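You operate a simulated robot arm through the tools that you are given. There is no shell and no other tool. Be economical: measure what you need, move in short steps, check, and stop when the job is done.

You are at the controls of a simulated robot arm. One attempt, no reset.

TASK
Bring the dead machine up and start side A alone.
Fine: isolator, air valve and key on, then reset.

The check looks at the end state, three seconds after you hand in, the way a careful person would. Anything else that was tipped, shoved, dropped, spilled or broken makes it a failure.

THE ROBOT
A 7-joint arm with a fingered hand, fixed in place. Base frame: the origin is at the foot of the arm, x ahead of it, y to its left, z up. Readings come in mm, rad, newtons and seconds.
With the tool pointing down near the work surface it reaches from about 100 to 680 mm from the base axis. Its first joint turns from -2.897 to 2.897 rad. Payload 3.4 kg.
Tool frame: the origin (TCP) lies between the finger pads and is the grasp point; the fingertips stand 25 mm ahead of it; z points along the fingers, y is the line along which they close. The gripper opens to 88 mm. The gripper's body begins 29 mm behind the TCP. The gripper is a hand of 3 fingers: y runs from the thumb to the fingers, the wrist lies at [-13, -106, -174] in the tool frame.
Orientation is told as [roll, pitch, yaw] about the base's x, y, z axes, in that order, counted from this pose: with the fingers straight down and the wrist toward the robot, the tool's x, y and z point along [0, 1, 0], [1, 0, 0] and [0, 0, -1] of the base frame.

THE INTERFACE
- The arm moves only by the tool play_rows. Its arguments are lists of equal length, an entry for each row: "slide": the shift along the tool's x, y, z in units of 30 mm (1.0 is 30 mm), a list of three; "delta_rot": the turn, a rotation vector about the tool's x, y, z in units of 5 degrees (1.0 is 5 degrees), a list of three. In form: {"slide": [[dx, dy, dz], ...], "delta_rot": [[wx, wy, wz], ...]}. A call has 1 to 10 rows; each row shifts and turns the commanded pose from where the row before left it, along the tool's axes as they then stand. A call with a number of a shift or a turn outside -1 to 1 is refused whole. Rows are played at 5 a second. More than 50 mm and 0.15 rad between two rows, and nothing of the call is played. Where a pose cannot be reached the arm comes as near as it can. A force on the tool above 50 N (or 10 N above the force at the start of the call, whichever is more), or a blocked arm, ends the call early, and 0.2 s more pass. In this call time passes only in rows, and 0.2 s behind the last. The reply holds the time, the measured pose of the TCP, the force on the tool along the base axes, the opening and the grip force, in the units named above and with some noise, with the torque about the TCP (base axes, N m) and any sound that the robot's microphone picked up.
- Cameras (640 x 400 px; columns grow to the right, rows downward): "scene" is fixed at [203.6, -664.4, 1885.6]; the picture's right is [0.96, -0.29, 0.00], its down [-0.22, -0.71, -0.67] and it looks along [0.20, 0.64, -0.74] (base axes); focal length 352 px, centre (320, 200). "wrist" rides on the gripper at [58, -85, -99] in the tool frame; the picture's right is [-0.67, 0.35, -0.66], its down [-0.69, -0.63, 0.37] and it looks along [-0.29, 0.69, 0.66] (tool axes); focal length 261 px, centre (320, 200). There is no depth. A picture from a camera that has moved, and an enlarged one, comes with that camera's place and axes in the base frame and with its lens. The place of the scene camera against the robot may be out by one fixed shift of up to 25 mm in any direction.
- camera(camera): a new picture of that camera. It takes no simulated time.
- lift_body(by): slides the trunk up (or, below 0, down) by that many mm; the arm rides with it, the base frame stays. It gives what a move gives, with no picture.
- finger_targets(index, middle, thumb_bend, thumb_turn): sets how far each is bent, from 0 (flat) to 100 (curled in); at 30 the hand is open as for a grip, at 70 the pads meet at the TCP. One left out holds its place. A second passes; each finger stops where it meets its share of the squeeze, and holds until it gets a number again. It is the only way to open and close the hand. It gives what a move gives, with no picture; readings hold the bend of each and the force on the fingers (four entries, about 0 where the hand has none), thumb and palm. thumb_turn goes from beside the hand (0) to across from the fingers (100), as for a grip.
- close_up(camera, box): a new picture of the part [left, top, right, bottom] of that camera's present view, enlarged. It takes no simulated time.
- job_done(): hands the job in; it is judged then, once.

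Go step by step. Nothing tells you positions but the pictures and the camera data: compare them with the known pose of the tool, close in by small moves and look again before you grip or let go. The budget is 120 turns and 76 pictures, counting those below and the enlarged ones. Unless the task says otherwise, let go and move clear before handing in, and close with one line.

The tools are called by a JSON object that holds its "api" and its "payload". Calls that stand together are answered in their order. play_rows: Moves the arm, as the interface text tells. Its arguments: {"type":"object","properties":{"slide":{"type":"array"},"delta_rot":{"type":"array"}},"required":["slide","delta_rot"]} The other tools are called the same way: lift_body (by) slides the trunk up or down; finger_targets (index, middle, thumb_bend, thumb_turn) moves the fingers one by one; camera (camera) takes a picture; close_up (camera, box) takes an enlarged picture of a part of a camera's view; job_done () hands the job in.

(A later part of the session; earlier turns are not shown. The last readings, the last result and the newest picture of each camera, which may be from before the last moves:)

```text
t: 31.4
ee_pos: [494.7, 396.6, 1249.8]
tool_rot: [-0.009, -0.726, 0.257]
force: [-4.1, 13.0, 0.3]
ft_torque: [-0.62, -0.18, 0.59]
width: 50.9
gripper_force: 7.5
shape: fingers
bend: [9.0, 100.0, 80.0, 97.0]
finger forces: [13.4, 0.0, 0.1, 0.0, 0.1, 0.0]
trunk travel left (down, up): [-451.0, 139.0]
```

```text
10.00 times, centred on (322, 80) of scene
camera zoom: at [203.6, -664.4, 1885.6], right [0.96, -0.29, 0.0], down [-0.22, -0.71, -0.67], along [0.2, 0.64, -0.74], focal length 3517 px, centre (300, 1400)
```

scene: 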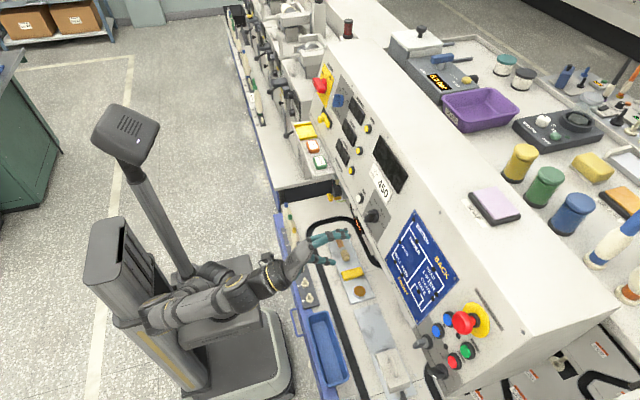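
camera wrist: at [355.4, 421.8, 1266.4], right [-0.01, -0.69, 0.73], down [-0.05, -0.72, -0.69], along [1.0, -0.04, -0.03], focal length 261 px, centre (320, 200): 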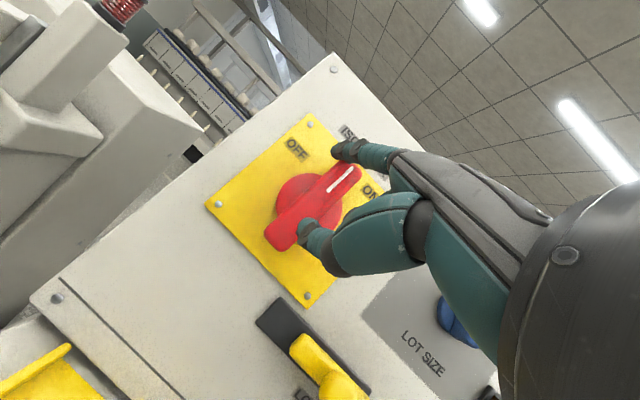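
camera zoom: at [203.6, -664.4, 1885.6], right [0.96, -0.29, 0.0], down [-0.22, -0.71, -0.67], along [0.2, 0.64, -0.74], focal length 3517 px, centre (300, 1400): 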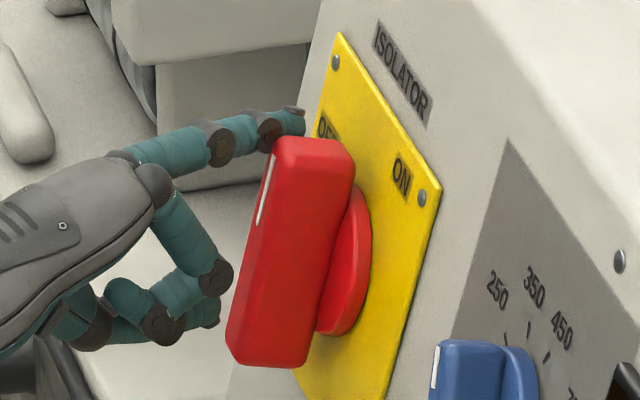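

The handle now stands parallel to the plate edges, pointing straight up and hard against its stop, so the isolator is on. I'll back out and look for the blue air valve below the shelf.

{"api": "play_rows", "payload": {"slide": [[0.3, 0.05, 0.05], [0.25, -0.54, -0.8], [0.25, -0.54, -0.8], [0.25, -0.54, -0.8], [0.25, -0.54, -0.8], [0.13, -0.83, 0.1], [0.13, -0.83, 0.1], [0.13, -0.83, 0.1]], "delta_rot": [[0, 0, 0], [0, 0, 0], [0, 0, 0], [0, 0, 0], [0, 0, 0], [0, 0, 0], [0, 0, 0], [0, 0, 0]]}}

{"api": "camera", "payload": {"camera": "wrist"}}

```text
t: 32.8
ee_pos: [443.8, 320.2, 1266.5]
tool_rot: [0.052, -0.707, 0.006]
force: [0.3, 0.1, 0.7]
ft_torque: [0.0, 0.01, 0.03]
width: 49.3
gripper_force: 0.1
shape: fingers
bend: [10.0, 100.0, 80.0, 97.0]
finger forces: [0.0, 0.0, 0.0, 0.1, 0.0, 0.1]
trunk travel left (down, up): [-451.0, 139.0]
stopped in row 7: the arm was blocked; the commanded pose is now the measured one
```

```text
37 pictures are left
camera wrist: at [313.2, 372.7, 1288.4], right [-0.14, -0.7, 0.7], down [-0.21, -0.67, -0.71], along [0.97, -0.25, -0.06], focal length 261 px, centre (320, 200)
```

wrist: 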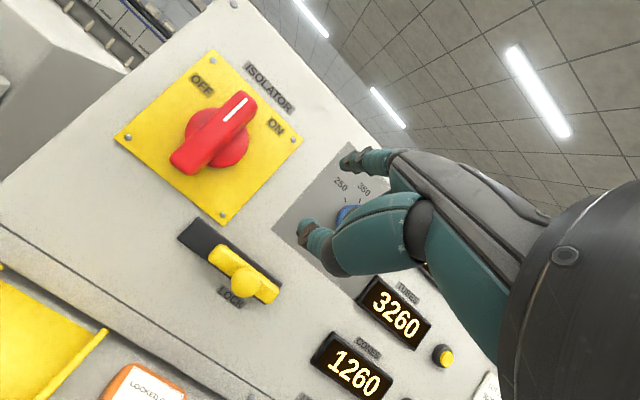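

The displays are lit, so the isolator is in. The arm jammed while folding back; I'll drop the trunk a little (still above the shelf) and then pull back.

{"api": "lift_body", "payload": {"by": -60}}

{"api": "play_rows", "payload": {"slide": [[0, -0.51, -0.43], [0, -0.51, -0.43], [0, -0.51, -0.43], [0, -0.51, -0.43], [0, -0.51, -0.43], [0, -0.51, -0.43]], "delta_rot": [[0, 0, 0], [0, 0, 0], [0, 0, 0], [0, 0, 0], [0, 0, 0], [0, 0, 0]]}}

{"api": "camera", "payload": {"camera": "scene"}}

```text
t: 33.8
ee_pos: [443.2, 319.7, 1206.8]
tool_rot: [0.051, -0.708, 0.005]
force: [-0.7, -0.1, 0.0]
ft_torque: [0.0, 0.01, 0.02]
width: 49.5
gripper_force: 0.1
shape: fingers
bend: [10.0, 100.0, 80.0, 97.0]
finger forces: [0.0, 0.0, 0.1, 0.0, 0.0, 0.0]
trunk travel left (down, up): [-391.0, 199.0]
```

```text
t: 34.5
ee_pos: [462.3, 243.9, 1208.2]
tool_rot: [0.088, -0.688, -0.198]
force: [0.8, 0.1, 0.0]
ft_torque: [-0.02, 0.03, 0.02]
width: 49.2
gripper_force: 0.1
shape: fingers
bend: [10.0, 100.0, 80.0, 97.0]
finger forces: [0.1, 0.1, 0.1, 0.0, 0.0, 0.0]
trunk travel left (down, up): [-391.0, 199.0]
stopped in row 3: the arm was blocked; the commanded pose is now the measured one
```

```text
36 pictures are left
```

scene: 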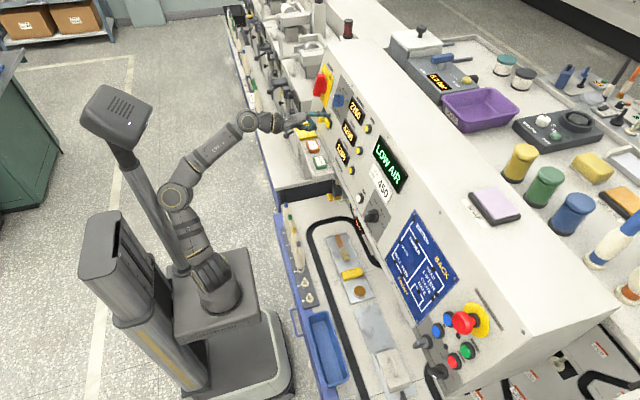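

The display now reads LOW AIR. The elbow seems to be jammed near the mast, so I'll move right and back to unfold it.

{"api": "play_rows", "payload": {"slide": [[-0.59, -0.2, -0.38], [-0.59, -0.2, -0.38], [-0.59, -0.2, -0.38], [-0.59, -0.2, -0.38], [-0.59, -0.2, -0.38]], "delta_rot": [[0, 0, 0], [0, 0, 0], [0, 0, 0], [0, 0, 0], [0, 0, 0]]}}

```text
t: 35.1
ee_pos: [470.3, 141.7, 1214.3]
tool_rot: [0.088, -0.691, -0.385]
force: [0.0, -0.8, -0.4]
ft_torque: [0.03, 0.03, -0.04]
width: 49.4
gripper_force: 0.1
shape: fingers
bend: [10.0, 100.0, 80.0, 98.0]
finger forces: [0.0, 0.0, 0.1, 0.0, 0.0, 0.1]
trunk travel left (down, up): [-391.0, 199.0]
stopped in row 3: the arm was blocked; the commanded pose is now the measured one
```

{"api": "play_rows", "payload": {"slide": [[0, 0, -0.3], [0, 0, -0.3], [0, 0, -0.3]], "delta_rot": [[1, 0, 0], [1, 0, 0], [1, 0, 0]]}}

{"api": "camera", "payload": {"camera": "scene"}}

```text
t: 35.9
ee_pos: [454.4, 144.0, 1238.3]
tool_rot: [0.074, -0.429, -0.356]
force: [-0.7, -0.3, 0.2]
ft_torque: [0.02, 0.03, -0.02]
width: 48.9
gripper_force: 0.0
shape: fingers
bend: [10.0, 100.0, 80.0, 98.0]
finger forces: [0.0, 0.0, 0.0, 0.1, 0.1, 0.0]
trunk travel left (down, up): [-391.0, 199.0]
```

```text
35 pictures are left
```

scene: 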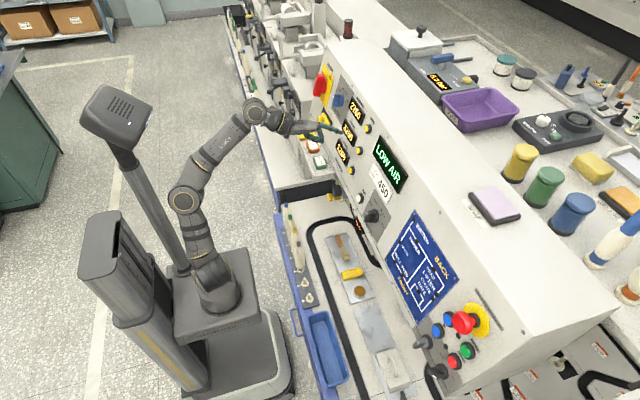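

Reducing the tilt freed the arm, confirming a wrist limit. Now I'll pull back and undo the yaw.

{"api": "play_rows", "payload": {"slide": [[-0.23, -0.57, -0.26], [-0.2, -0.57, -0.26], [-0.15, -0.58, -0.26], [-0.1, -0.6, -0.27]], "delta_rot": [[0, 0.42, -0.91], [0, 0.42, -0.91], [0, 0.42, -0.91], [0, 0.42, -0.91]]}}

{"api": "play_rows", "payload": {"slide": [[0.7, -0.6, -0.27], [0.7, -0.5, 0.1], [0.7, -0.5, 0.1], [0.7, 0, 0], [0.7, 0, 0]], "delta_rot": [[0, 0, 0], [0, 0, 0], [0, 0, 0], [0, 0, 0], [0, 0, 0]]}}

{"api": "camera", "payload": {"camera": "wrist"}}

```text
t: 36.9
ee_pos: [377.0, 140.4, 1234.2]
tool_rot: [0.069, -0.454, -0.004]
force: [-0.4, 0.2, -0.5]
ft_torque: [0.0, 0.01, 0.01]
width: 49.3
gripper_force: 0.1
shape: fingers
bend: [10.0, 100.0, 80.0, 98.0]
finger forces: [0.1, 0.0, 0.0, 0.1, 0.0, 0.0]
trunk travel left (down, up): [-391.0, 199.0]
```

```text
t: 38.1
ee_pos: [328.3, 243.8, 1221.7]
tool_rot: [0.07, -0.454, -0.008]
force: [0.0, 1.0, -1.0]
ft_torque: [-0.03, -0.02, -0.01]
width: 48.9
gripper_force: 0.0
shape: fingers
bend: [10.0, 100.0, 80.0, 98.0]
finger forces: [0.1, 0.0, 0.1, 0.0, 0.0, 0.1]
trunk travel left (down, up): [-391.0, 199.0]
```

```text
34 pictures are left
camera wrist: at [208.1, 296.7, 1277.2], right [0.04, -0.71, 0.7], down [-0.39, -0.66, -0.65], along [0.92, -0.24, -0.31], focal length 261 px, centre (320, 200)
```

wrist: 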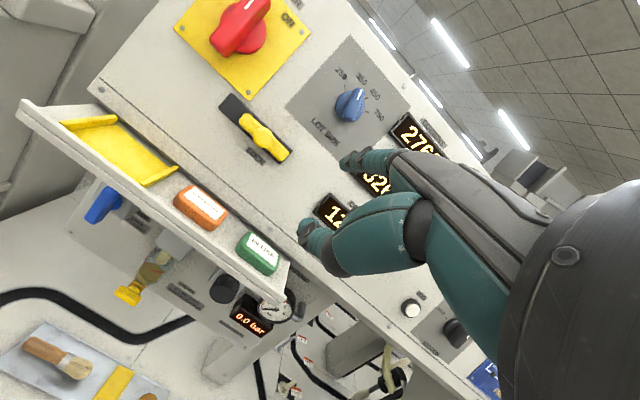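

{"api": "close_up", "payload": {"camera": "wrist", "box": [60, 160, 220, 310]}}

{"api": "play_rows", "payload": {"slide": [[1, 0, 0], [1, 0, 0], [1, 0, 0], [1, -0.3, 0.7], [1, -0.3, 0.7]], "delta_rot": [[0, 0, 0], [0, 0, 0], [0, 0, 0], [0, 0, 0], [0, 0, 0]]}}

{"api": "camera", "payload": {"camera": "wrist"}}

```text
2.67 times, centred on (140, 235) of wrist
camera zoom: at [208.1, 296.7, 1277.2], right [0.04, -0.71, 0.7], down [-0.39, -0.66, -0.65], along [0.92, -0.24, -0.31], focal length 695 px, centre (800, 107)
```

zoom: 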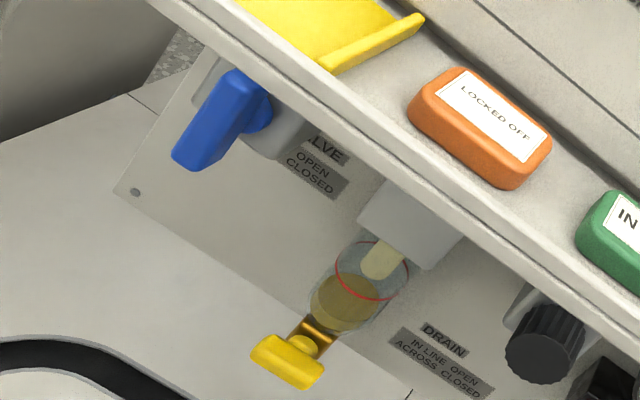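

```text
t: 38.8
ee_pos: [267.0, 359.9, 1228.2]
tool_rot: [0.115, -0.418, 0.182]
force: [-0.1, -0.5, -0.1]
ft_torque: [0.05, -0.01, 0.01]
width: 49.2
gripper_force: 0.0
shape: fingers
bend: [10.0, 100.0, 80.0, 97.0]
finger forces: [0.1, 0.0, 0.0, 0.1, 0.1, 0.0]
trunk travel left (down, up): [-391.0, 199.0]
stopped in row 3: the arm was blocked; the commanded pose is now the measured one
```

```text
32 pictures are left
camera wrist: at [141.8, 384.4, 1291.1], right [0.22, -0.71, 0.67], down [-0.27, -0.7, -0.66], along [0.94, -0.04, -0.35], focal length 261 px, centre (320, 200)
```

wrist: 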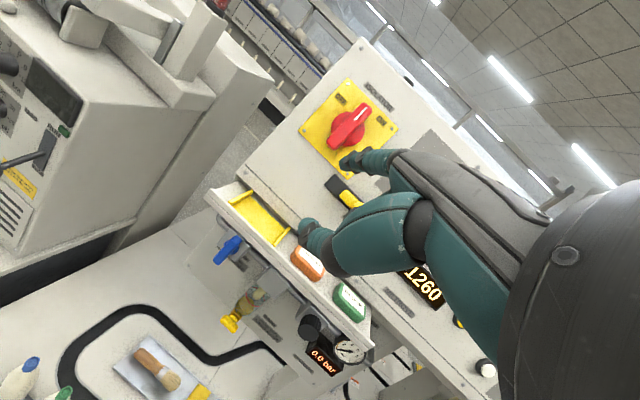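

The blue lever is the AIR VALVE ("in line open, across closed"). It hangs vertical across the horizontal line, so it's closed, at about x 519, y 420, z 924–990, just below the shelf lip. I'll lower the trunk to reach it.

{"api": "lift_body", "payload": {"by": -140}}

{"api": "lift_body", "payload": {"by": -140}}

{"api": "camera", "payload": {"camera": "wrist"}}

{"api": "camera", "payload": {"camera": "scene"}}

```text
t: 40.5
ee_pos: [267.8, 360.4, 1089.4]
tool_rot: [0.115, -0.417, 0.181]
force: [0.4, 0.3, 0.9]
ft_torque: [-0.02, 0.02, -0.02]
width: 49.0
gripper_force: 0.1
shape: fingers
bend: [10.0, 100.0, 80.0, 97.0]
finger forces: [0.0, 0.0, 0.0, 0.0, 0.0, 0.0]
trunk travel left (down, up): [-251.0, 339.0]
```

```text
t: 42.2
ee_pos: [266.5, 360.9, 948.7]
tool_rot: [0.116, -0.417, 0.184]
force: [0.3, 0.7, 0.4]
ft_torque: [0.0, -0.03, 0.0]
width: 49.2
gripper_force: 0.0
shape: fingers
bend: [10.0, 100.0, 80.0, 97.0]
finger forces: [0.0, 0.0, 0.0, 0.0, 0.0, 0.0]
trunk travel left (down, up): [-111.0, 479.0]
```

```text
31 pictures are left
camera wrist: at [141.7, 385.1, 1010.7], right [0.22, -0.71, 0.67], down [-0.27, -0.7, -0.66], along [0.94, -0.04, -0.35], focal length 261 px, centre (320, 200)
```

wrist: 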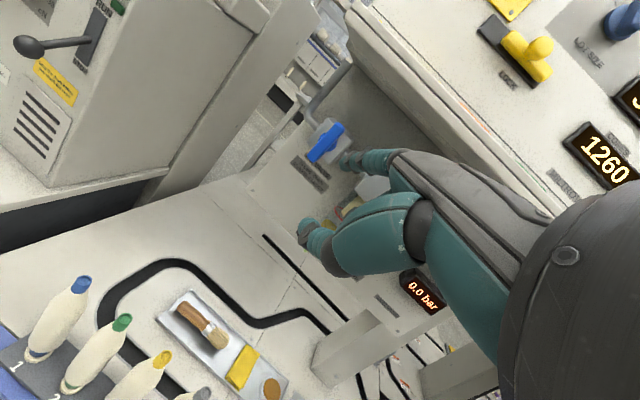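

```text
30 pictures are left
```

scene: 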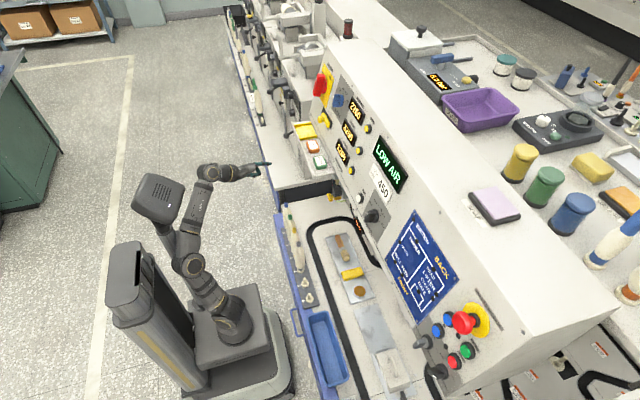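

{"api": "close_up", "payload": {"camera": "wrist", "box": [250, 90, 410, 190]}}

```text
4.00 times, centred on (330, 140) of wrist
camera zoom: at [141.7, 385.1, 1010.7], right [0.22, -0.71, 0.67], down [-0.27, -0.7, -0.66], along [0.94, -0.04, -0.35], focal length 1043 px, centre (280, 440)
```

zoom: 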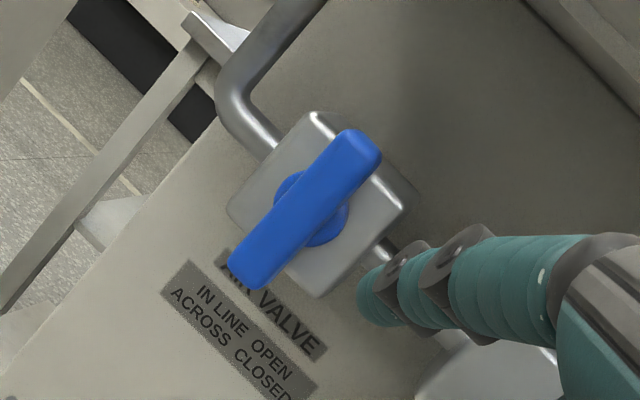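

The lever is a centred bar at about (520, 422, 943), vertical and across the pipe. A ball valve normally opens counter-clockwise, so I'll push its lower end right from the left side, approaching in two steps.

{"api": "play_rows", "payload": {"slide": [[0.16, 0.58, 0.58], [0.16, 0.58, 0.58], [0.16, 0.58, 0.58], [0.16, 0.58, 0.58], [0.16, 0.58, 0.58], [0.16, 0.58, 0.58]], "delta_rot": [[0, 0, 0], [0, 0, 0], [0, 0, 0], [0, 0, 0], [0, 0, 0], [0, 0, 0]]}}

{"api": "camera", "payload": {"camera": "wrist"}}

```text
t: 43.6
ee_pos: [392.9, 426.0, 898.5]
tool_rot: [0.111, -0.417, 0.184]
force: [0.4, 0.1, 1.2]
ft_torque: [0.0, 0.01, 0.0]
width: 49.1
gripper_force: 0.1
shape: fingers
bend: [10.0, 100.0, 80.0, 98.0]
finger forces: [0.0, 0.0, 0.0, 0.0, 0.0, 0.0]
trunk travel left (down, up): [-111.0, 479.0]
```

```text
28 pictures are left
camera wrist: at [267.7, 450.3, 960.7], right [0.22, -0.71, 0.67], down [-0.27, -0.7, -0.66], along [0.94, -0.04, -0.35], focal length 261 px, centre (320, 200)
```

wrist: 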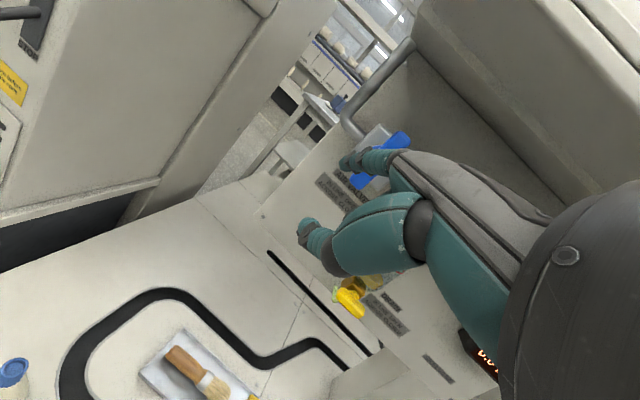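

{"api": "play_rows", "payload": {"slide": [[-0.1, 0.61, 0.3], [-0.12, 0.61, 0.29], [-0.12, 0.61, 0.29]], "delta_rot": [[0, 0, 0], [0, 0, 0], [0, 0, 0]]}}

{"api": "close_up", "payload": {"camera": "wrist", "box": [280, 80, 440, 200]}}

```text
t: 44.4
ee_pos: [455.5, 430.2, 895.5]
tool_rot: [0.111, -0.418, 0.186]
force: [-0.5, -0.8, -0.4]
ft_torque: [0.02, -0.01, 0.0]
width: 49.1
gripper_force: 0.0
shape: fingers
bend: [10.0, 100.0, 80.0, 98.0]
finger forces: [0.1, 0.1, 0.0, 0.0, 0.0, 0.0]
trunk travel left (down, up): [-111.0, 479.0]
```

```text
3.33 times, centred on (360, 140) of wrist
camera zoom: at [329.8, 455.1, 957.2], right [0.22, -0.71, 0.67], down [-0.27, -0.7, -0.66], along [0.94, -0.04, -0.35], focal length 869 px, centre (187, 400)
```

zoom: 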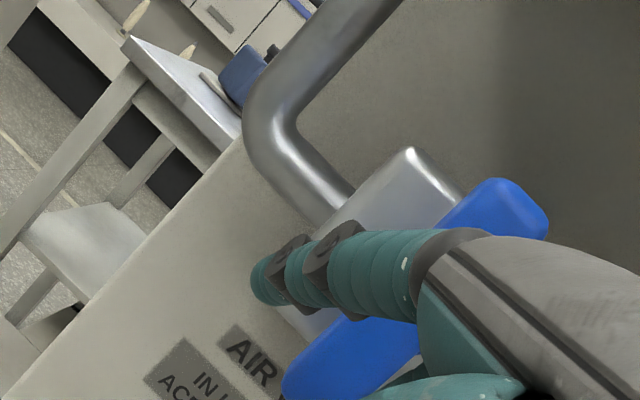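

Tip is just left of the lever's lower half with no contact. Pushing it right.

{"api": "play_rows", "payload": {"slide": [[-0.29, -0.06, -0.03], [-0.37, -0.1, 0.02], [-0.37, -0.1, 0.02]], "delta_rot": [[0, 0, 0], [0, 0, 0], [0, 0, 0]]}}

{"api": "close_up", "payload": {"camera": "wrist", "box": [280, 80, 440, 200]}}

```text
t: 45.2
ee_pos: [455.2, 398.5, 889.6]
tool_rot: [0.113, -0.419, 0.186]
force: [0.8, -0.3, -1.0]
ft_torque: [0.0, -0.02, 0.0]
width: 49.3
gripper_force: 0.1
shape: fingers
bend: [10.0, 100.0, 80.0, 98.0]
finger forces: [0.1, 0.0, 0.0, 0.0, 0.0, 0.0]
trunk travel left (down, up): [-111.0, 479.0]
```

```text
3.33 times, centred on (360, 140) of wrist
camera zoom: at [329.6, 423.3, 951.1], right [0.22, -0.71, 0.67], down [-0.27, -0.7, -0.66], along [0.94, -0.04, -0.35], focal length 869 px, centre (187, 400)
```

zoom: 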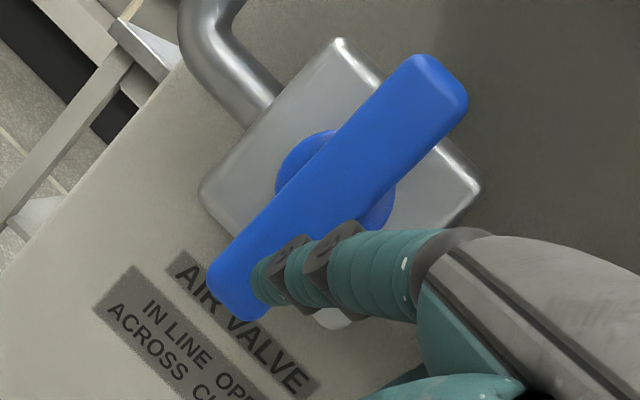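

The finger slid past in front, and parallax now puts the lever at x≈547. I'll go back left, 32 mm deeper, and push again.

{"api": "play_rows", "payload": {"slide": [[0.58, 0.1, 0.11], [0.58, 0.1, 0.11], [-0.12, 0.49, 0.2], [-0.12, 0.49, 0.2]], "delta_rot": [[0, 0, 0], [0, 0, 0], [0, 0, 0], [0, 0, 0]]}}

{"api": "play_rows", "payload": {"slide": [[-0.37, -0.06, -0.07], [-0.37, -0.06, -0.07]], "delta_rot": [[0, 0, 0], [0, 0, 0]]}}

{"api": "close_up", "payload": {"camera": "wrist", "box": [280, 80, 440, 200]}}

```text
t: 46.2
ee_pos: [474.6, 429.5, 882.4]
tool_rot: [0.111, -0.42, 0.185]
force: [-0.8, 0.0, 0.0]
ft_torque: [0.01, -0.02, -0.03]
width: 49.2
gripper_force: 0.1
shape: fingers
bend: [10.0, 100.0, 80.0, 98.0]
finger forces: [0.0, 0.0, 0.0, 0.1, 0.1, 0.1]
out of reach, approached as far as the arm can: row 3, 4
trunk travel left (down, up): [-111.0, 479.0]
```

```text
t: 46.8
ee_pos: [474.6, 408.9, 882.4]
tool_rot: [0.112, -0.42, 0.191]
force: [-4.6, 7.9, -0.6]
ft_torque: [-0.23, -0.13, 0.6]
width: 48.5
gripper_force: 5.3
shape: fingers
bend: [10.0, 100.0, 80.0, 98.0]
finger forces: [10.3, 0.0, 0.2, 0.1, 0.0, 0.0]
trunk travel left (down, up): [-111.0, 479.0]
```

```text
3.33 times, centred on (360, 140) of wrist
camera zoom: at [348.7, 433.4, 944.5], right [0.22, -0.71, 0.67], down [-0.27, -0.7, -0.66], along [0.94, -0.03, -0.35], focal length 869 px, centre (187, 400)
```

zoom: 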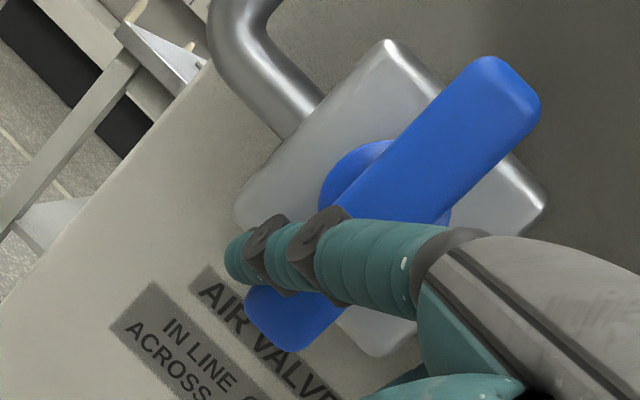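

{"api": "play_rows", "payload": {"slide": [[-0.3, -0.05, -0.06], [-0.3, -0.05, -0.06]], "delta_rot": [[0, 0, 0], [0, 0, 0]]}}

{"api": "close_up", "payload": {"camera": "wrist", "box": [280, 80, 440, 200]}}

```text
t: 47.4
ee_pos: [476.1, 391.2, 883.7]
tool_rot: [0.11, -0.418, 0.188]
force: [1.3, 16.0, -3.6]
ft_torque: [-0.6, 0.21, 0.82]
width: 49.8
gripper_force: 7.0
shape: fingers
bend: [10.0, 100.0, 80.0, 98.0]
finger forces: [14.4, 0.0, 0.0, 0.0, 0.1, 0.0]
trunk travel left (down, up): [-111.0, 479.0]
```

```text
3.33 times, centred on (360, 140) of wrist
camera zoom: at [350.4, 415.5, 944.9], right [0.22, -0.71, 0.67], down [-0.27, -0.7, -0.66], along [0.94, -0.04, -0.35], focal length 869 px, centre (187, 400)
```

zoom: 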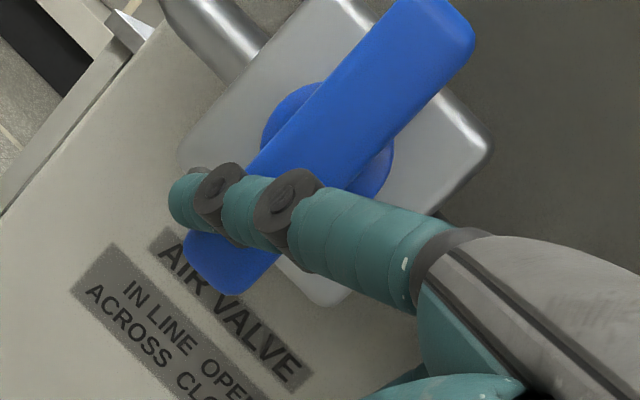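

The lever won't move this way at 16 N, so that's its stop. I'll go around and push the lower end left instead.

{"api": "play_rows", "payload": {"slide": [[0.48, 0.08, 0.09], [0.13, -0.52, -0.22], [0.13, -0.52, -0.22], [-0.48, -0.08, -0.09], [-0.48, -0.08, -0.09], [-0.15, -0.03, -0.03]], "delta_rot": [[0, 0, 0], [0, 0, 0], [0, 0, 0], [0, 0, 0], [0, 0, 0], [0, 0, 0]]}}

{"api": "play_rows", "payload": {"slide": [[-0.14, 0.63, 0.17], [-0.14, 0.63, 0.17]], "delta_rot": [[0, 0, 0], [0, 0, 0]]}}

{"api": "camera", "payload": {"camera": "wrist"}}

```text
t: 48.8
ee_pos: [443.1, 368.7, 884.3]
tool_rot: [0.111, -0.419, 0.185]
force: [0.0, -0.2, 0.9]
ft_torque: [0.04, -0.01, -0.03]
width: 48.5
gripper_force: 0.0
shape: fingers
bend: [10.0, 100.0, 80.0, 98.0]
finger forces: [0.1, 0.0, 0.0, 0.0, 0.1, 0.0]
trunk travel left (down, up): [-111.0, 479.0]
```

```text
t: 49.4
ee_pos: [479.3, 369.9, 890.7]
tool_rot: [0.112, -0.419, 0.185]
force: [0.6, 0.0, 0.1]
ft_torque: [0.02, -0.02, 0.01]
width: 48.8
gripper_force: 0.0
shape: fingers
bend: [10.0, 100.0, 80.0, 98.0]
finger forces: [0.0, 0.0, 0.0, 0.0, 0.0, 0.1]
trunk travel left (down, up): [-111.0, 479.0]
```

```text
23 pictures are left
camera wrist: at [355.0, 395.0, 951.9], right [0.22, -0.71, 0.67], down [-0.27, -0.7, -0.66], along [0.94, -0.04, -0.35], focal length 261 px, centre (320, 200)
```

wrist: 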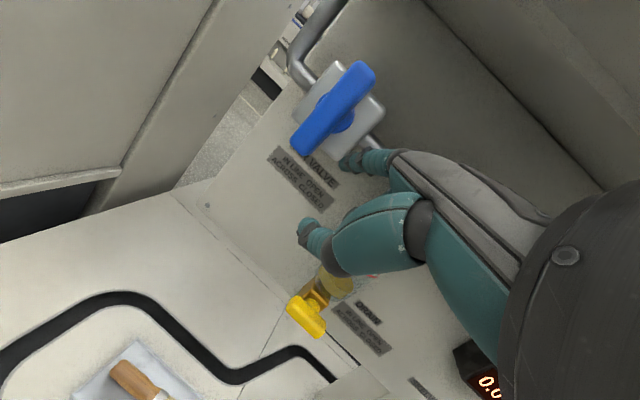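

The tip is clear on the right side of the lever. Pushing the lower end left along its arc.

{"api": "play_rows", "payload": {"slide": [[0.48, 0.06, 0.15], [0.35, 0.02, 0.16], [0.35, 0.02, 0.16], [0.34, 0.14, -0.12], [0.34, 0.14, -0.12], [0.15, 0.08, -0.1]], "delta_rot": [[0, 0, 0], [0, 0, 0], [0, 0, 0], [0, 0, 0], [0, 0, 0], [0, 0, 0]]}}

{"api": "camera", "payload": {"camera": "wrist"}}

```text
t: 50.8
ee_pos: [479.8, 419.1, 888.4]
tool_rot: [0.112, -0.42, 0.184]
force: [-1.1, -1.4, -6.0]
ft_torque: [-0.06, 0.22, -0.02]
width: 43.7
gripper_force: 2.5
shape: fingers
bend: [13.0, 100.0, 80.0, 98.0]
finger forces: [5.3, 0.0, 0.0, 0.1, 0.0, 0.0]
out of reach, approached as far as the arm can: row 5
trunk travel left (down, up): [-111.0, 479.0]
```

```text
22 pictures are left
camera wrist: at [354.6, 443.7, 950.3], right [0.22, -0.71, 0.67], down [-0.27, -0.7, -0.66], along [0.94, -0.04, -0.35], focal length 261 px, centre (320, 200)
```

wrist: 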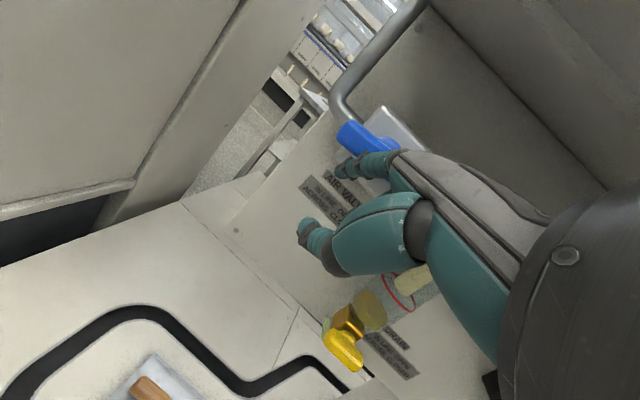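

The valve lever swung nearly to horizontal; a little more upward push will finish it.

{"api": "play_rows", "payload": {"slide": [[0.02, 0.08, -0.18], [0.02, 0.08, -0.18]], "delta_rot": [[0, 0, 0], [0, 0, 0]]}}

{"api": "close_up", "payload": {"camera": "wrist", "box": [280, 80, 440, 200]}}

```text
t: 51.4
ee_pos: [476.7, 414.9, 895.4]
tool_rot: [0.111, -0.417, 0.187]
force: [-5.1, 0.8, -8.7]
ft_torque: [-0.16, 0.31, 0.12]
width: 40.6
gripper_force: 4.5
shape: fingers
bend: [15.0, 100.0, 80.0, 98.0]
finger forces: [9.0, 0.1, 0.0, 0.0, 0.1, 0.0]
out of reach, approached as far as the arm can: row 1
trunk travel left (down, up): [-111.0, 479.0]
```

```text
3.33 times, centred on (360, 140) of wrist
camera zoom: at [352.3, 439.6, 957.1], right [0.22, -0.71, 0.67], down [-0.27, -0.7, -0.66], along [0.94, -0.04, -0.35], focal length 869 px, centre (187, 400)
```

zoom: 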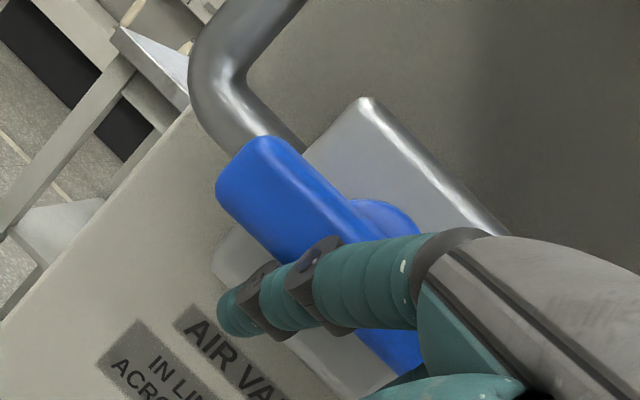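

It now lies in line with the pipe and is against its stop. I'll withdraw and check the gauge and lever.

{"api": "play_rows", "payload": {"slide": [[-0.02, -0.12, 0.27], [0.23, -0.9, -0.37], [0.23, -0.9, -0.37], [0.23, -0.9, -0.37], [0, -0.5, -0.5]], "delta_rot": [[0, 0, 0], [0, 0, 0], [0, 0, 0], [0, 0, 0], [0, 0, 0]]}}

{"api": "camera", "payload": {"camera": "wrist"}}

{"api": "close_up", "payload": {"camera": "scene", "box": [310, 80, 470, 230]}}

```text
t: 52.6
ee_pos: [368.9, 410.0, 896.2]
tool_rot: [0.113, -0.419, 0.183]
force: [0.1, 0.0, -0.2]
ft_torque: [0.0, -0.04, 0.02]
width: 48.8
gripper_force: 0.0
shape: fingers
bend: [10.0, 100.0, 80.0, 98.0]
finger forces: [0.0, 0.1, 0.1, 0.1, 0.0, 0.1]
trunk travel left (down, up): [-111.0, 479.0]
```

```text
20 pictures are left
camera wrist: at [243.1, 434.7, 957.4], right [0.22, -0.71, 0.67], down [-0.27, -0.7, -0.66], along [0.94, -0.04, -0.35], focal length 261 px, centre (320, 200)
```

wrist: 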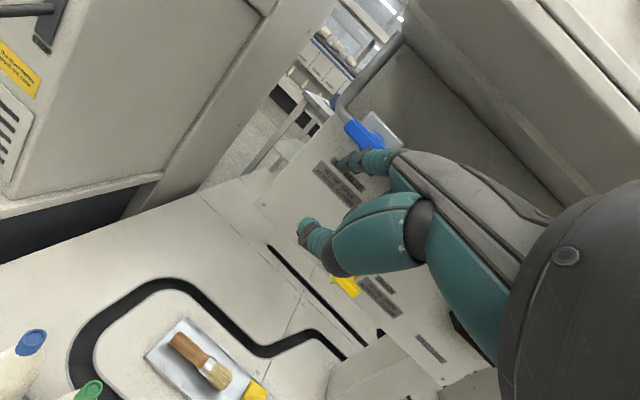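

```text
2.67 times, centred on (390, 155) of scene
camera zoom: at [203.6, -664.4, 1885.6], right [0.96, -0.29, 0.0], down [-0.22, -0.71, -0.67], along [0.2, 0.64, -0.74], focal length 938 px, centre (133, 320)
```

zoom: 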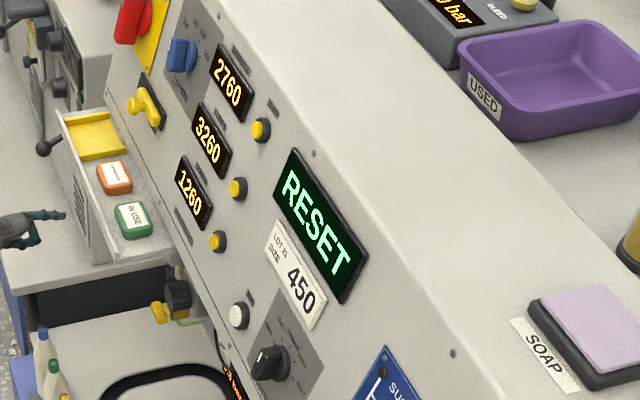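

The main display now reads RESET, so the air is good. Next is the key at the right end, near (500, -446, 1121). I'll raise the trunk and sweep right at a safe distance.

{"api": "lift_body", "payload": {"by": 270}}

{"api": "play_rows", "payload": {"slide": [[-0.7, -0.3, -0.13], [-0.9, -0.3, -0.13], [-1, 0, 0], [-1, 0, 0], [-1, 0, 0], [-1, 0, 0], [-1, 0, 0], [-1, 0, 0], [-1, 0, 0], [-1, 0, 0]], "delta_rot": [[-0.11, -0.42, 0.95], [-0.11, -0.42, 0.95], [0, 0, 0], [0, 0, 0], [0, 0, 0], [0, 0, 0], [0, 0, 0], [0, 0, 0], [0, 0, 0], [0, 0, 0]]}}

```text
t: 55.3
ee_pos: [368.1, 410.2, 1165.7]
tool_rot: [0.111, -0.419, 0.185]
force: [0.4, 0.2, 0.2]
ft_torque: [0.03, -0.01, -0.04]
width: 49.0
gripper_force: 0.1
shape: fingers
bend: [10.0, 100.0, 80.0, 98.0]
finger forces: [0.0, 0.0, 0.1, 0.0, 0.0, 0.0]
trunk travel left (down, up): [-381.0, 209.0]
```

```text
t: 56.1
ee_pos: [424.3, 265.7, 1161.2]
tool_rot: [0.115, -0.422, -0.215]
force: [-0.1, 0.6, -0.2]
ft_torque: [0.0, 0.01, -0.02]
width: 48.9
gripper_force: 0.0
shape: fingers
bend: [10.0, 100.0, 80.0, 98.0]
finger forces: [0.0, 0.0, 0.0, 0.0, 0.0, 0.0]
trunk travel left (down, up): [-381.0, 209.0]
stopped in row 4: the arm was blocked; the commanded pose is now the measured one
```

Blocked again by the same wrist limit. Same remedy: reduce tilt and pull back.

{"api": "play_rows", "payload": {"slide": [[0, -0.3, -0.3], [0, -0.3, -0.3], [0, -0.3, -0.3]], "delta_rot": [[1, 0, 0], [1, 0, 0], [1, 0, 0]]}}

{"api": "play_rows", "payload": {"slide": [[-0.9, -0.4, 0], [-0.9, -0.4, 0], [-0.9, -0.2, 0], [-0.9, -0.1, 0], [-0.9, 0, 0], [-0.9, 0, 0]], "delta_rot": [[0, 0, -0.9], [0, 0, -0.9], [0, 0, 0], [0, 0, 0], [0, 0, 0], [0, 0, 0]]}}

{"api": "camera", "payload": {"camera": "scene"}}

```text
t: 57.0
ee_pos: [391.7, 270.3, 1176.8]
tool_rot: [0.105, -0.163, -0.184]
force: [-0.2, 0.8, 1.0]
ft_torque: [0.02, -0.01, -0.02]
width: 49.2
gripper_force: 0.0
shape: fingers
bend: [10.0, 100.0, 80.0, 98.0]
finger forces: [0.1, 0.0, 0.0, 0.0, 0.1, 0.0]
trunk travel left (down, up): [-381.0, 209.0]
```

```text
t: 58.4
ee_pos: [351.7, 110.9, 1159.1]
tool_rot: [0.079, -0.178, -0.025]
force: [0.1, -0.7, 0.9]
ft_torque: [0.03, 0.01, 0.02]
width: 48.9
gripper_force: 0.0
shape: fingers
bend: [10.0, 100.0, 80.0, 98.0]
finger forces: [0.0, 0.1, 0.1, 0.1, 0.0, 0.1]
trunk travel left (down, up): [-381.0, 209.0]
```

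```text
18 pictures are left
```

scene: 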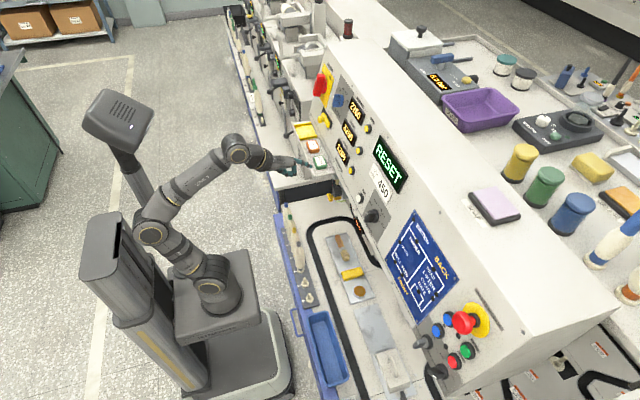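

{"api": "play_rows", "payload": {"slide": [[-1, 0, 0], [-1, 0, 0], [-1, 0, 0], [-1, 0, 0], [-1, 0, 0], [-1, 0, 0], [-1, 0, 0], [-1, 0, 0], [-1, 0, 0], [-1, 0, 0]], "delta_rot": [[0, -0.9, 0], [0, 0, 0], [0, 0, 0], [0, 0, 0], [0, 0, 0], [0, 0, 0], [0, 0, 0], [0, 0, 0], [0, 0, 0], [0, 0, 0]]}}

{"api": "play_rows", "payload": {"slide": [[-1, 0, 0], [-1, 0, 0], [-1, 0, 0], [-1, 0, 0], [-1, 0, 0]], "delta_rot": [[0, 0, 0], [0, 0, 0], [0, 0, 0], [0, 0, 0], [0, 0, 0]]}}

```text
t: 60.5
ee_pos: [343.7, -189.9, 1156.0]
tool_rot: [-0.001, -0.177, -0.024]
force: [0.5, -0.6, -0.2]
ft_torque: [-0.01, 0.01, 0.01]
width: 48.8
gripper_force: 0.1
shape: fingers
bend: [10.0, 100.0, 80.0, 98.0]
finger forces: [0.0, 0.0, 0.0, 0.1, 0.0, 0.0]
trunk travel left (down, up): [-381.0, 209.0]
```

```text
t: 61.8
ee_pos: [340.5, -336.8, 1157.3]
tool_rot: [0.0, -0.178, -0.024]
force: [0.1, 0.5, 0.1]
ft_torque: [0.02, 0.03, 0.0]
width: 48.8
gripper_force: 0.1
shape: fingers
bend: [10.0, 100.0, 80.0, 98.0]
finger forces: [0.0, 0.0, 0.0, 0.1, 0.1, 0.0]
trunk travel left (down, up): [-381.0, 209.0]
```

Moving on to the key: tilt up to 35° while approaching its upper left side.

{"api": "play_rows", "payload": {"slide": [[-0.65, 0.25, 0.5], [-0.65, 0.25, 0.5], [-0.65, 0.25, 0.5], [-0.65, 0.25, 0.5], [-0.65, 0.25, 0.5]], "delta_rot": [[-1, 0, 0], [-1, 0, 0], [-1, 0, 0], [-1, 0, 0], [-1, 0, 0]]}}

{"api": "camera", "payload": {"camera": "wrist"}}

```text
t: 63.0
ee_pos: [398.2, -434.3, 1100.2]
tool_rot: [-0.001, -0.617, -0.023]
force: [-0.3, -0.2, 0.1]
ft_torque: [-0.02, -0.02, 0.03]
width: 48.8
gripper_force: 0.0
shape: fingers
bend: [10.0, 100.0, 80.0, 98.0]
finger forces: [0.0, 0.0, 0.1, 0.1, 0.0, 0.0]
trunk travel left (down, up): [-381.0, 209.0]
```

```text
17 pictures are left
camera wrist: at [273.0, -373.0, 1132.7], right [-0.11, -0.67, 0.74], down [-0.32, -0.68, -0.66], along [0.94, -0.31, -0.14], focal length 261 px, centre (320, 200)
```

wrist: 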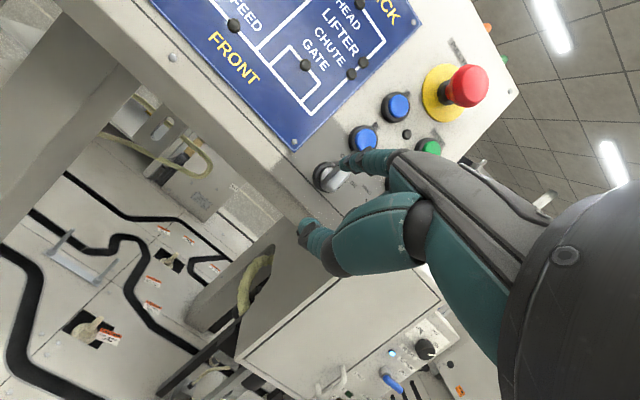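

{"api": "close_up", "payload": {"camera": "wrist", "box": [290, 130, 370, 210]}}

```text
5.00 times, centred on (330, 170) of wrist
camera zoom: at [273.0, -373.0, 1132.7], right [-0.11, -0.67, 0.74], down [-0.32, -0.68, -0.66], along [0.94, -0.31, -0.14], focal length 1303 px, centre (270, 350)
```

zoom: 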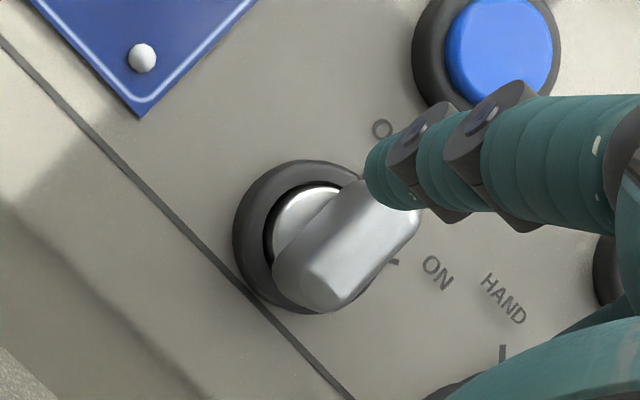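

The key bar centre is about (500, -442, 1122), roughly 30 mm long and vertical. I'll insert the tip to the left of its upper half and push clockwise.

{"api": "play_rows", "payload": {"slide": [[0.12, 0.58, 0.51], [0.12, 0.58, 0.51]], "delta_rot": [[0, 0, 0], [0, 0, 0]]}}

{"api": "play_rows", "payload": {"slide": [[-0.17, 0, 0], [-0.22, 0.177, -0.152], [-0.31, 0.076, -0.065]], "delta_rot": [[0, 0, 0], [0, 0, 0], [0, 0, 0]]}}

{"api": "close_up", "payload": {"camera": "wrist", "box": [280, 110, 400, 210]}}

```text
t: 63.5
ee_pos: [445.8, -428.6, 1095.5]
tool_rot: [-0.001, -0.615, -0.027]
force: [-0.2, -0.1, 0.0]
ft_torque: [-0.02, 0.02, 0.02]
width: 49.0
gripper_force: 0.1
shape: fingers
bend: [10.0, 100.0, 80.0, 98.0]
finger forces: [0.1, 0.0, 0.0, 0.1, 0.0, 0.0]
trunk travel left (down, up): [-381.0, 209.0]
```

```text
t: 64.3
ee_pos: [444.5, -451.8, 1106.7]
tool_rot: [-0.002, -0.614, -0.025]
force: [-0.6, 0.2, -0.4]
ft_torque: [-0.04, -0.03, -0.02]
width: 49.2
gripper_force: 0.1
shape: fingers
bend: [10.0, 100.0, 80.0, 98.0]
finger forces: [0.0, 0.0, 0.1, 0.1, 0.0, 0.1]
trunk travel left (down, up): [-381.0, 209.0]
```

```text
4.00 times, centred on (340, 160) of wrist
camera zoom: at [321.0, -389.5, 1137.5], right [-0.11, -0.67, 0.74], down [-0.32, -0.68, -0.66], along [0.94, -0.31, -0.14], focal length 1043 px, centre (240, 360)
```

zoom: 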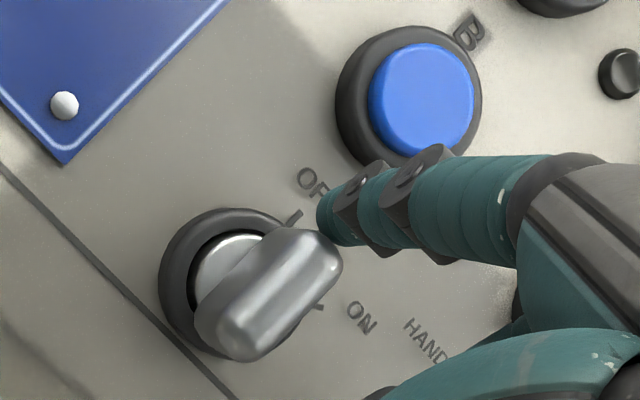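

The tip slid over the top of the bar, slightly too high. Going back left, lower and deeper, then pushing again.

{"api": "play_rows", "payload": {"slide": [[0.9, 0, 0], [0, -0.43, 0.37], [0, 0.22, 0.15]], "delta_rot": [[0, 0, 0], [0, 0, 0], [0, 0, 0]]}}

{"api": "play_rows", "payload": {"slide": [[-0.27, 0, 0], [-0.2, 0.06, -0.05], [-0.2, 0.06, -0.05], [-0.2, 0.06, -0.05]], "delta_rot": [[0, 0, 0], [0, 0, 0], [0, 0, 0], [0, 0, 0]]}}

{"api": "close_up", "payload": {"camera": "wrist", "box": [280, 110, 400, 210]}}

```text
t: 65.2
ee_pos: [450.0, -424.5, 1087.6]
tool_rot: [-0.003, -0.613, -0.025]
force: [1.0, -0.6, 0.3]
ft_torque: [-0.02, 0.0, 0.02]
width: 49.3
gripper_force: 0.1
shape: fingers
bend: [10.0, 100.0, 80.0, 98.0]
finger forces: [0.0, 0.0, 0.1, 0.0, 0.0, 0.0]
trunk travel left (down, up): [-381.0, 209.0]
```

```text
t: 66.2
ee_pos: [451.3, -451.5, 1095.3]
tool_rot: [0.001, -0.613, -0.025]
force: [-0.4, 0.3, 0.7]
ft_torque: [-0.03, -0.01, 0.02]
width: 49.1
gripper_force: 0.1
shape: fingers
bend: [10.0, 100.0, 80.0, 98.0]
finger forces: [0.7, 0.1, 0.0, 0.1, 0.1, 0.1]
trunk travel left (down, up): [-381.0, 209.0]
```

```text
4.00 times, centred on (340, 160) of wrist
camera zoom: at [327.6, -389.1, 1127.2], right [-0.11, -0.67, 0.74], down [-0.32, -0.68, -0.66], along [0.94, -0.31, -0.14], focal length 1043 px, centre (240, 360)
```

zoom: 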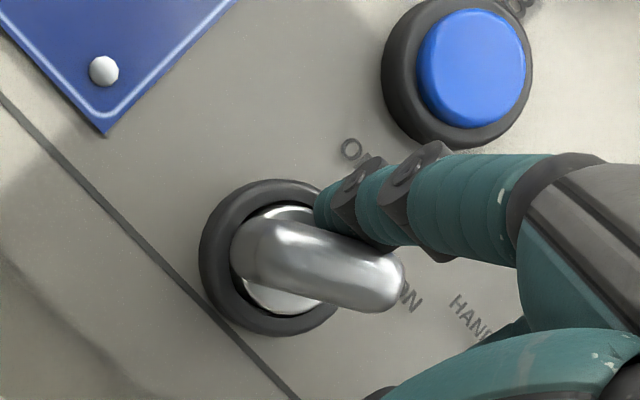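

The key bar now points at ON. I'll withdraw and move to the front of the green RESET, at about (540, -501, 1215).

{"api": "play_rows", "payload": {"slide": [[0.05, 0.1, -0.15], [0, -0.54, -0.63], [0, -0.54, -0.63], [-0.47, 0.64, -0.18], [-0.47, 0.64, -0.18], [-0.47, 0.64, -0.18], [-0.47, 0.64, -0.18]], "delta_rot": [[0, 0, 0], [0, 0, 0], [0, 0, 0], [-1, 0, 0], [-1, 0, 0], [0, 0, 0], [0, 0, 0]]}}

{"api": "camera", "payload": {"camera": "wrist"}}

```text
t: 67.8
ee_pos: [435.6, -464.4, 1136.7]
tool_rot: [-0.003, -0.788, -0.026]
force: [-0.4, 0.2, -0.2]
ft_torque: [-0.01, -0.03, 0.0]
width: 49.1
gripper_force: 0.0
shape: fingers
bend: [10.0, 100.0, 80.0, 98.0]
finger forces: [0.1, 0.1, 0.0, 0.1, 0.1, 0.1]
out of reach, approached as far as the arm can: row 5, 6, 7
trunk travel left (down, up): [-381.0, 209.0]
```

```text
13 pictures are left
camera wrist: at [308.0, -402.1, 1146.9], right [-0.24, -0.66, 0.71], down [-0.2, -0.68, -0.7], along [0.95, -0.31, 0.03], focal length 261 px, centre (320, 200)
```

wrist: 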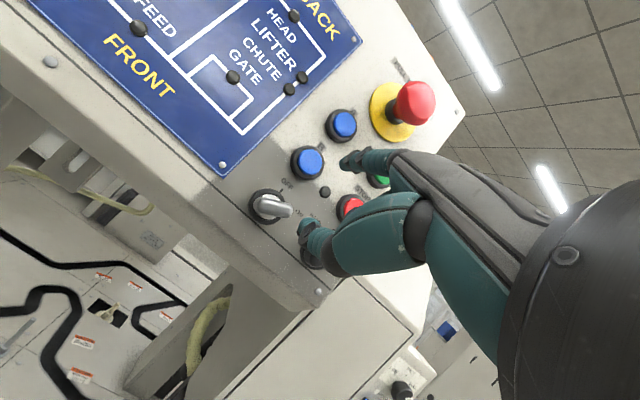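

Reach limit again here. I'll retract, raise the trunk 60 mm, and yaw 15° to the right.

{"api": "play_rows", "payload": {"slide": [[0, -0.71, -0.7]], "delta_rot": [[0, 0, 0]]}}

{"api": "lift_body", "payload": {"by": 60}}

{"api": "play_rows", "payload": {"slide": [[-0.4, -0.2, 0.2], [-0.4, -0.2, 0.2], [-0.4, -0.2, 0.2]], "delta_rot": [[0, -0.71, 0.705], [0, -0.71, 0.705], [0, -0.71, 0.705]]}}

```text
t: 68.2
ee_pos: [406.3, -460.7, 1137.7]
tool_rot: [0.001, -0.789, -0.025]
force: [0.6, -0.2, -0.5]
ft_torque: [0.01, 0.02, 0.03]
width: 48.9
gripper_force: 0.0
shape: fingers
bend: [10.0, 100.0, 80.0, 98.0]
finger forces: [0.0, 0.1, 0.1, 0.0, 0.0, 0.0]
trunk travel left (down, up): [-381.0, 209.0]
```

```text
t: 69.2
ee_pos: [404.5, -461.5, 1197.9]
tool_rot: [-0.003, -0.788, -0.023]
force: [-0.5, 0.3, -0.1]
ft_torque: [-0.02, 0.01, 0.0]
width: 48.9
gripper_force: 0.0
shape: fingers
bend: [10.0, 100.0, 80.0, 98.0]
finger forces: [0.1, 0.0, 0.0, 0.0, 0.2, 0.1]
trunk travel left (down, up): [-441.0, 149.0]
```

```text
t: 70.0
ee_pos: [402.0, -498.9, 1173.0]
tool_rot: [-0.003, -0.79, -0.285]
force: [0.1, 0.3, -0.5]
ft_torque: [0.0, -0.02, -0.02]
width: 49.2
gripper_force: 0.0
shape: fingers
bend: [10.0, 100.0, 80.0, 98.0]
finger forces: [0.0, 0.1, 0.1, 0.0, 0.0, 0.0]
trunk travel left (down, up): [-441.0, 149.0]
```

{"api": "play_rows", "payload": {"slide": [[0.26, 0.44, 0.53], [0.26, 0.44, 0.53], [0.18, 0.35, 0.42]], "delta_rot": [[0, 0, 0], [0, 0, 0], [0, 0, 0]]}}

{"api": "camera", "payload": {"camera": "wrist"}}

{"api": "close_up", "payload": {"camera": "scene", "box": [400, 290, 500, 370]}}

```text
t: 70.8
ee_pos: [463.2, -493.8, 1166.0]
tool_rot: [-0.002, -0.789, -0.286]
force: [-0.2, 0.4, 0.2]
ft_torque: [-0.05, 0.02, -0.01]
width: 49.0
gripper_force: 0.1
shape: fingers
bend: [10.0, 100.0, 80.0, 98.0]
finger forces: [0.1, 0.1, 0.1, 0.1, 0.0, 0.0]
trunk travel left (down, up): [-441.0, 149.0]
```

```text
12 pictures are left
camera wrist: at [356.0, -399.8, 1176.4], right [-0.4, -0.58, 0.71], down [-0.37, -0.61, -0.7], along [0.84, -0.54, 0.03], focal length 261 px, centre (320, 200)
```

wrist: 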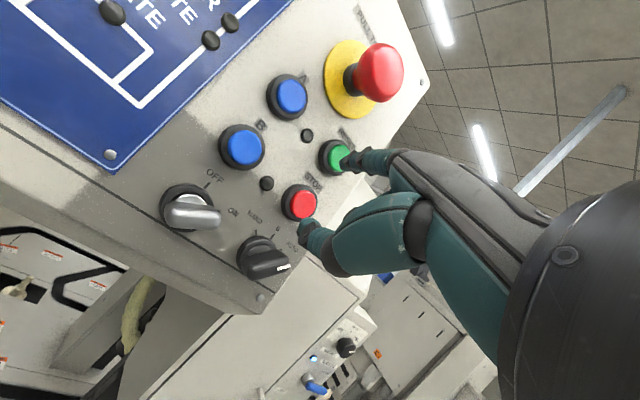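

```text
5.00 times, centred on (450, 330) of scene
camera zoom: at [203.6, -664.4, 1885.6], right [0.96, -0.29, 0.0], down [-0.22, -0.71, -0.67], along [0.2, 0.64, -0.74], focal length 1758 px, centre (-330, -450)
```

zoom: 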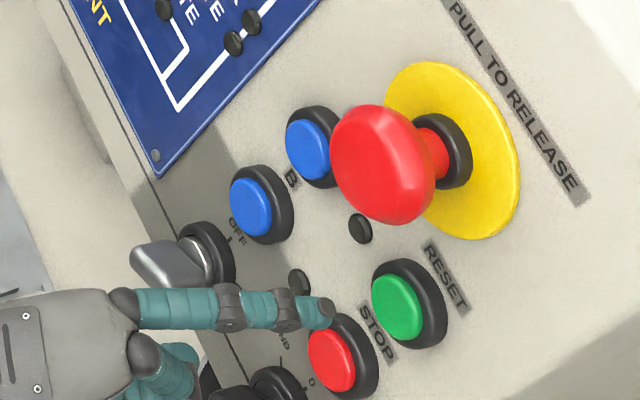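

The tip is lined up just in front of RESET. Advancing in small steps until it presses.

{"api": "play_rows", "payload": {"slide": [[0.03, 0.19, 0.14], [0.03, 0.19, 0.14], [0.03, 0.19, 0.14], [0.03, 0.19, 0.14]], "delta_rot": [[0, 0, 0], [0, 0, 0], [0, 0, 0], [0, 0, 0]]}}

```text
t: 71.8
ee_pos: [487.3, -498.4, 1172.6]
tool_rot: [0.0, -0.791, -0.288]
force: [-6.3, 0.3, 1.1]
ft_torque: [-0.04, -0.36, -0.01]
width: 49.1
gripper_force: 3.9
shape: fingers
bend: [10.0, 100.0, 80.0, 98.0]
finger forces: [7.1, 0.1, 0.0, 0.0, 0.0, 0.0]
trunk travel left (down, up): [-441.0, 149.0]
heard: click
```

A click: RESET pressed. Backing off and checking the display.

{"api": "play_rows", "payload": {"slide": [[-0.1, -0.39, -0.42], [-0.1, -0.39, -0.42]], "delta_rot": [[0, 0, 0], [0, 0, 0]]}}

{"api": "close_up", "payload": {"camera": "scene", "box": [350, 130, 510, 370]}}

```text
t: 72.3
ee_pos: [455.9, -493.9, 1173.3]
tool_rot: [-0.002, -0.789, -0.283]
force: [0.6, -0.6, 0.1]
ft_torque: [0.02, 0.0, 0.01]
width: 49.1
gripper_force: 0.1
shape: fingers
bend: [10.0, 100.0, 80.0, 98.0]
finger forces: [0.0, 0.0, 0.0, 0.0, 0.1, 0.1]
trunk travel left (down, up): [-441.0, 149.0]
```

```text
1.67 times, centred on (430, 250) of scene
camera zoom: at [203.6, -664.4, 1885.6], right [0.96, -0.29, 0.0], down [-0.22, -0.71, -0.67], along [0.2, 0.64, -0.74], focal length 586 px, centre (137, 117)
```

zoom: 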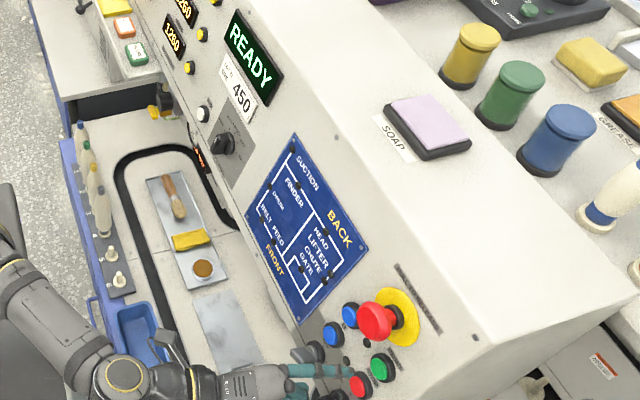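

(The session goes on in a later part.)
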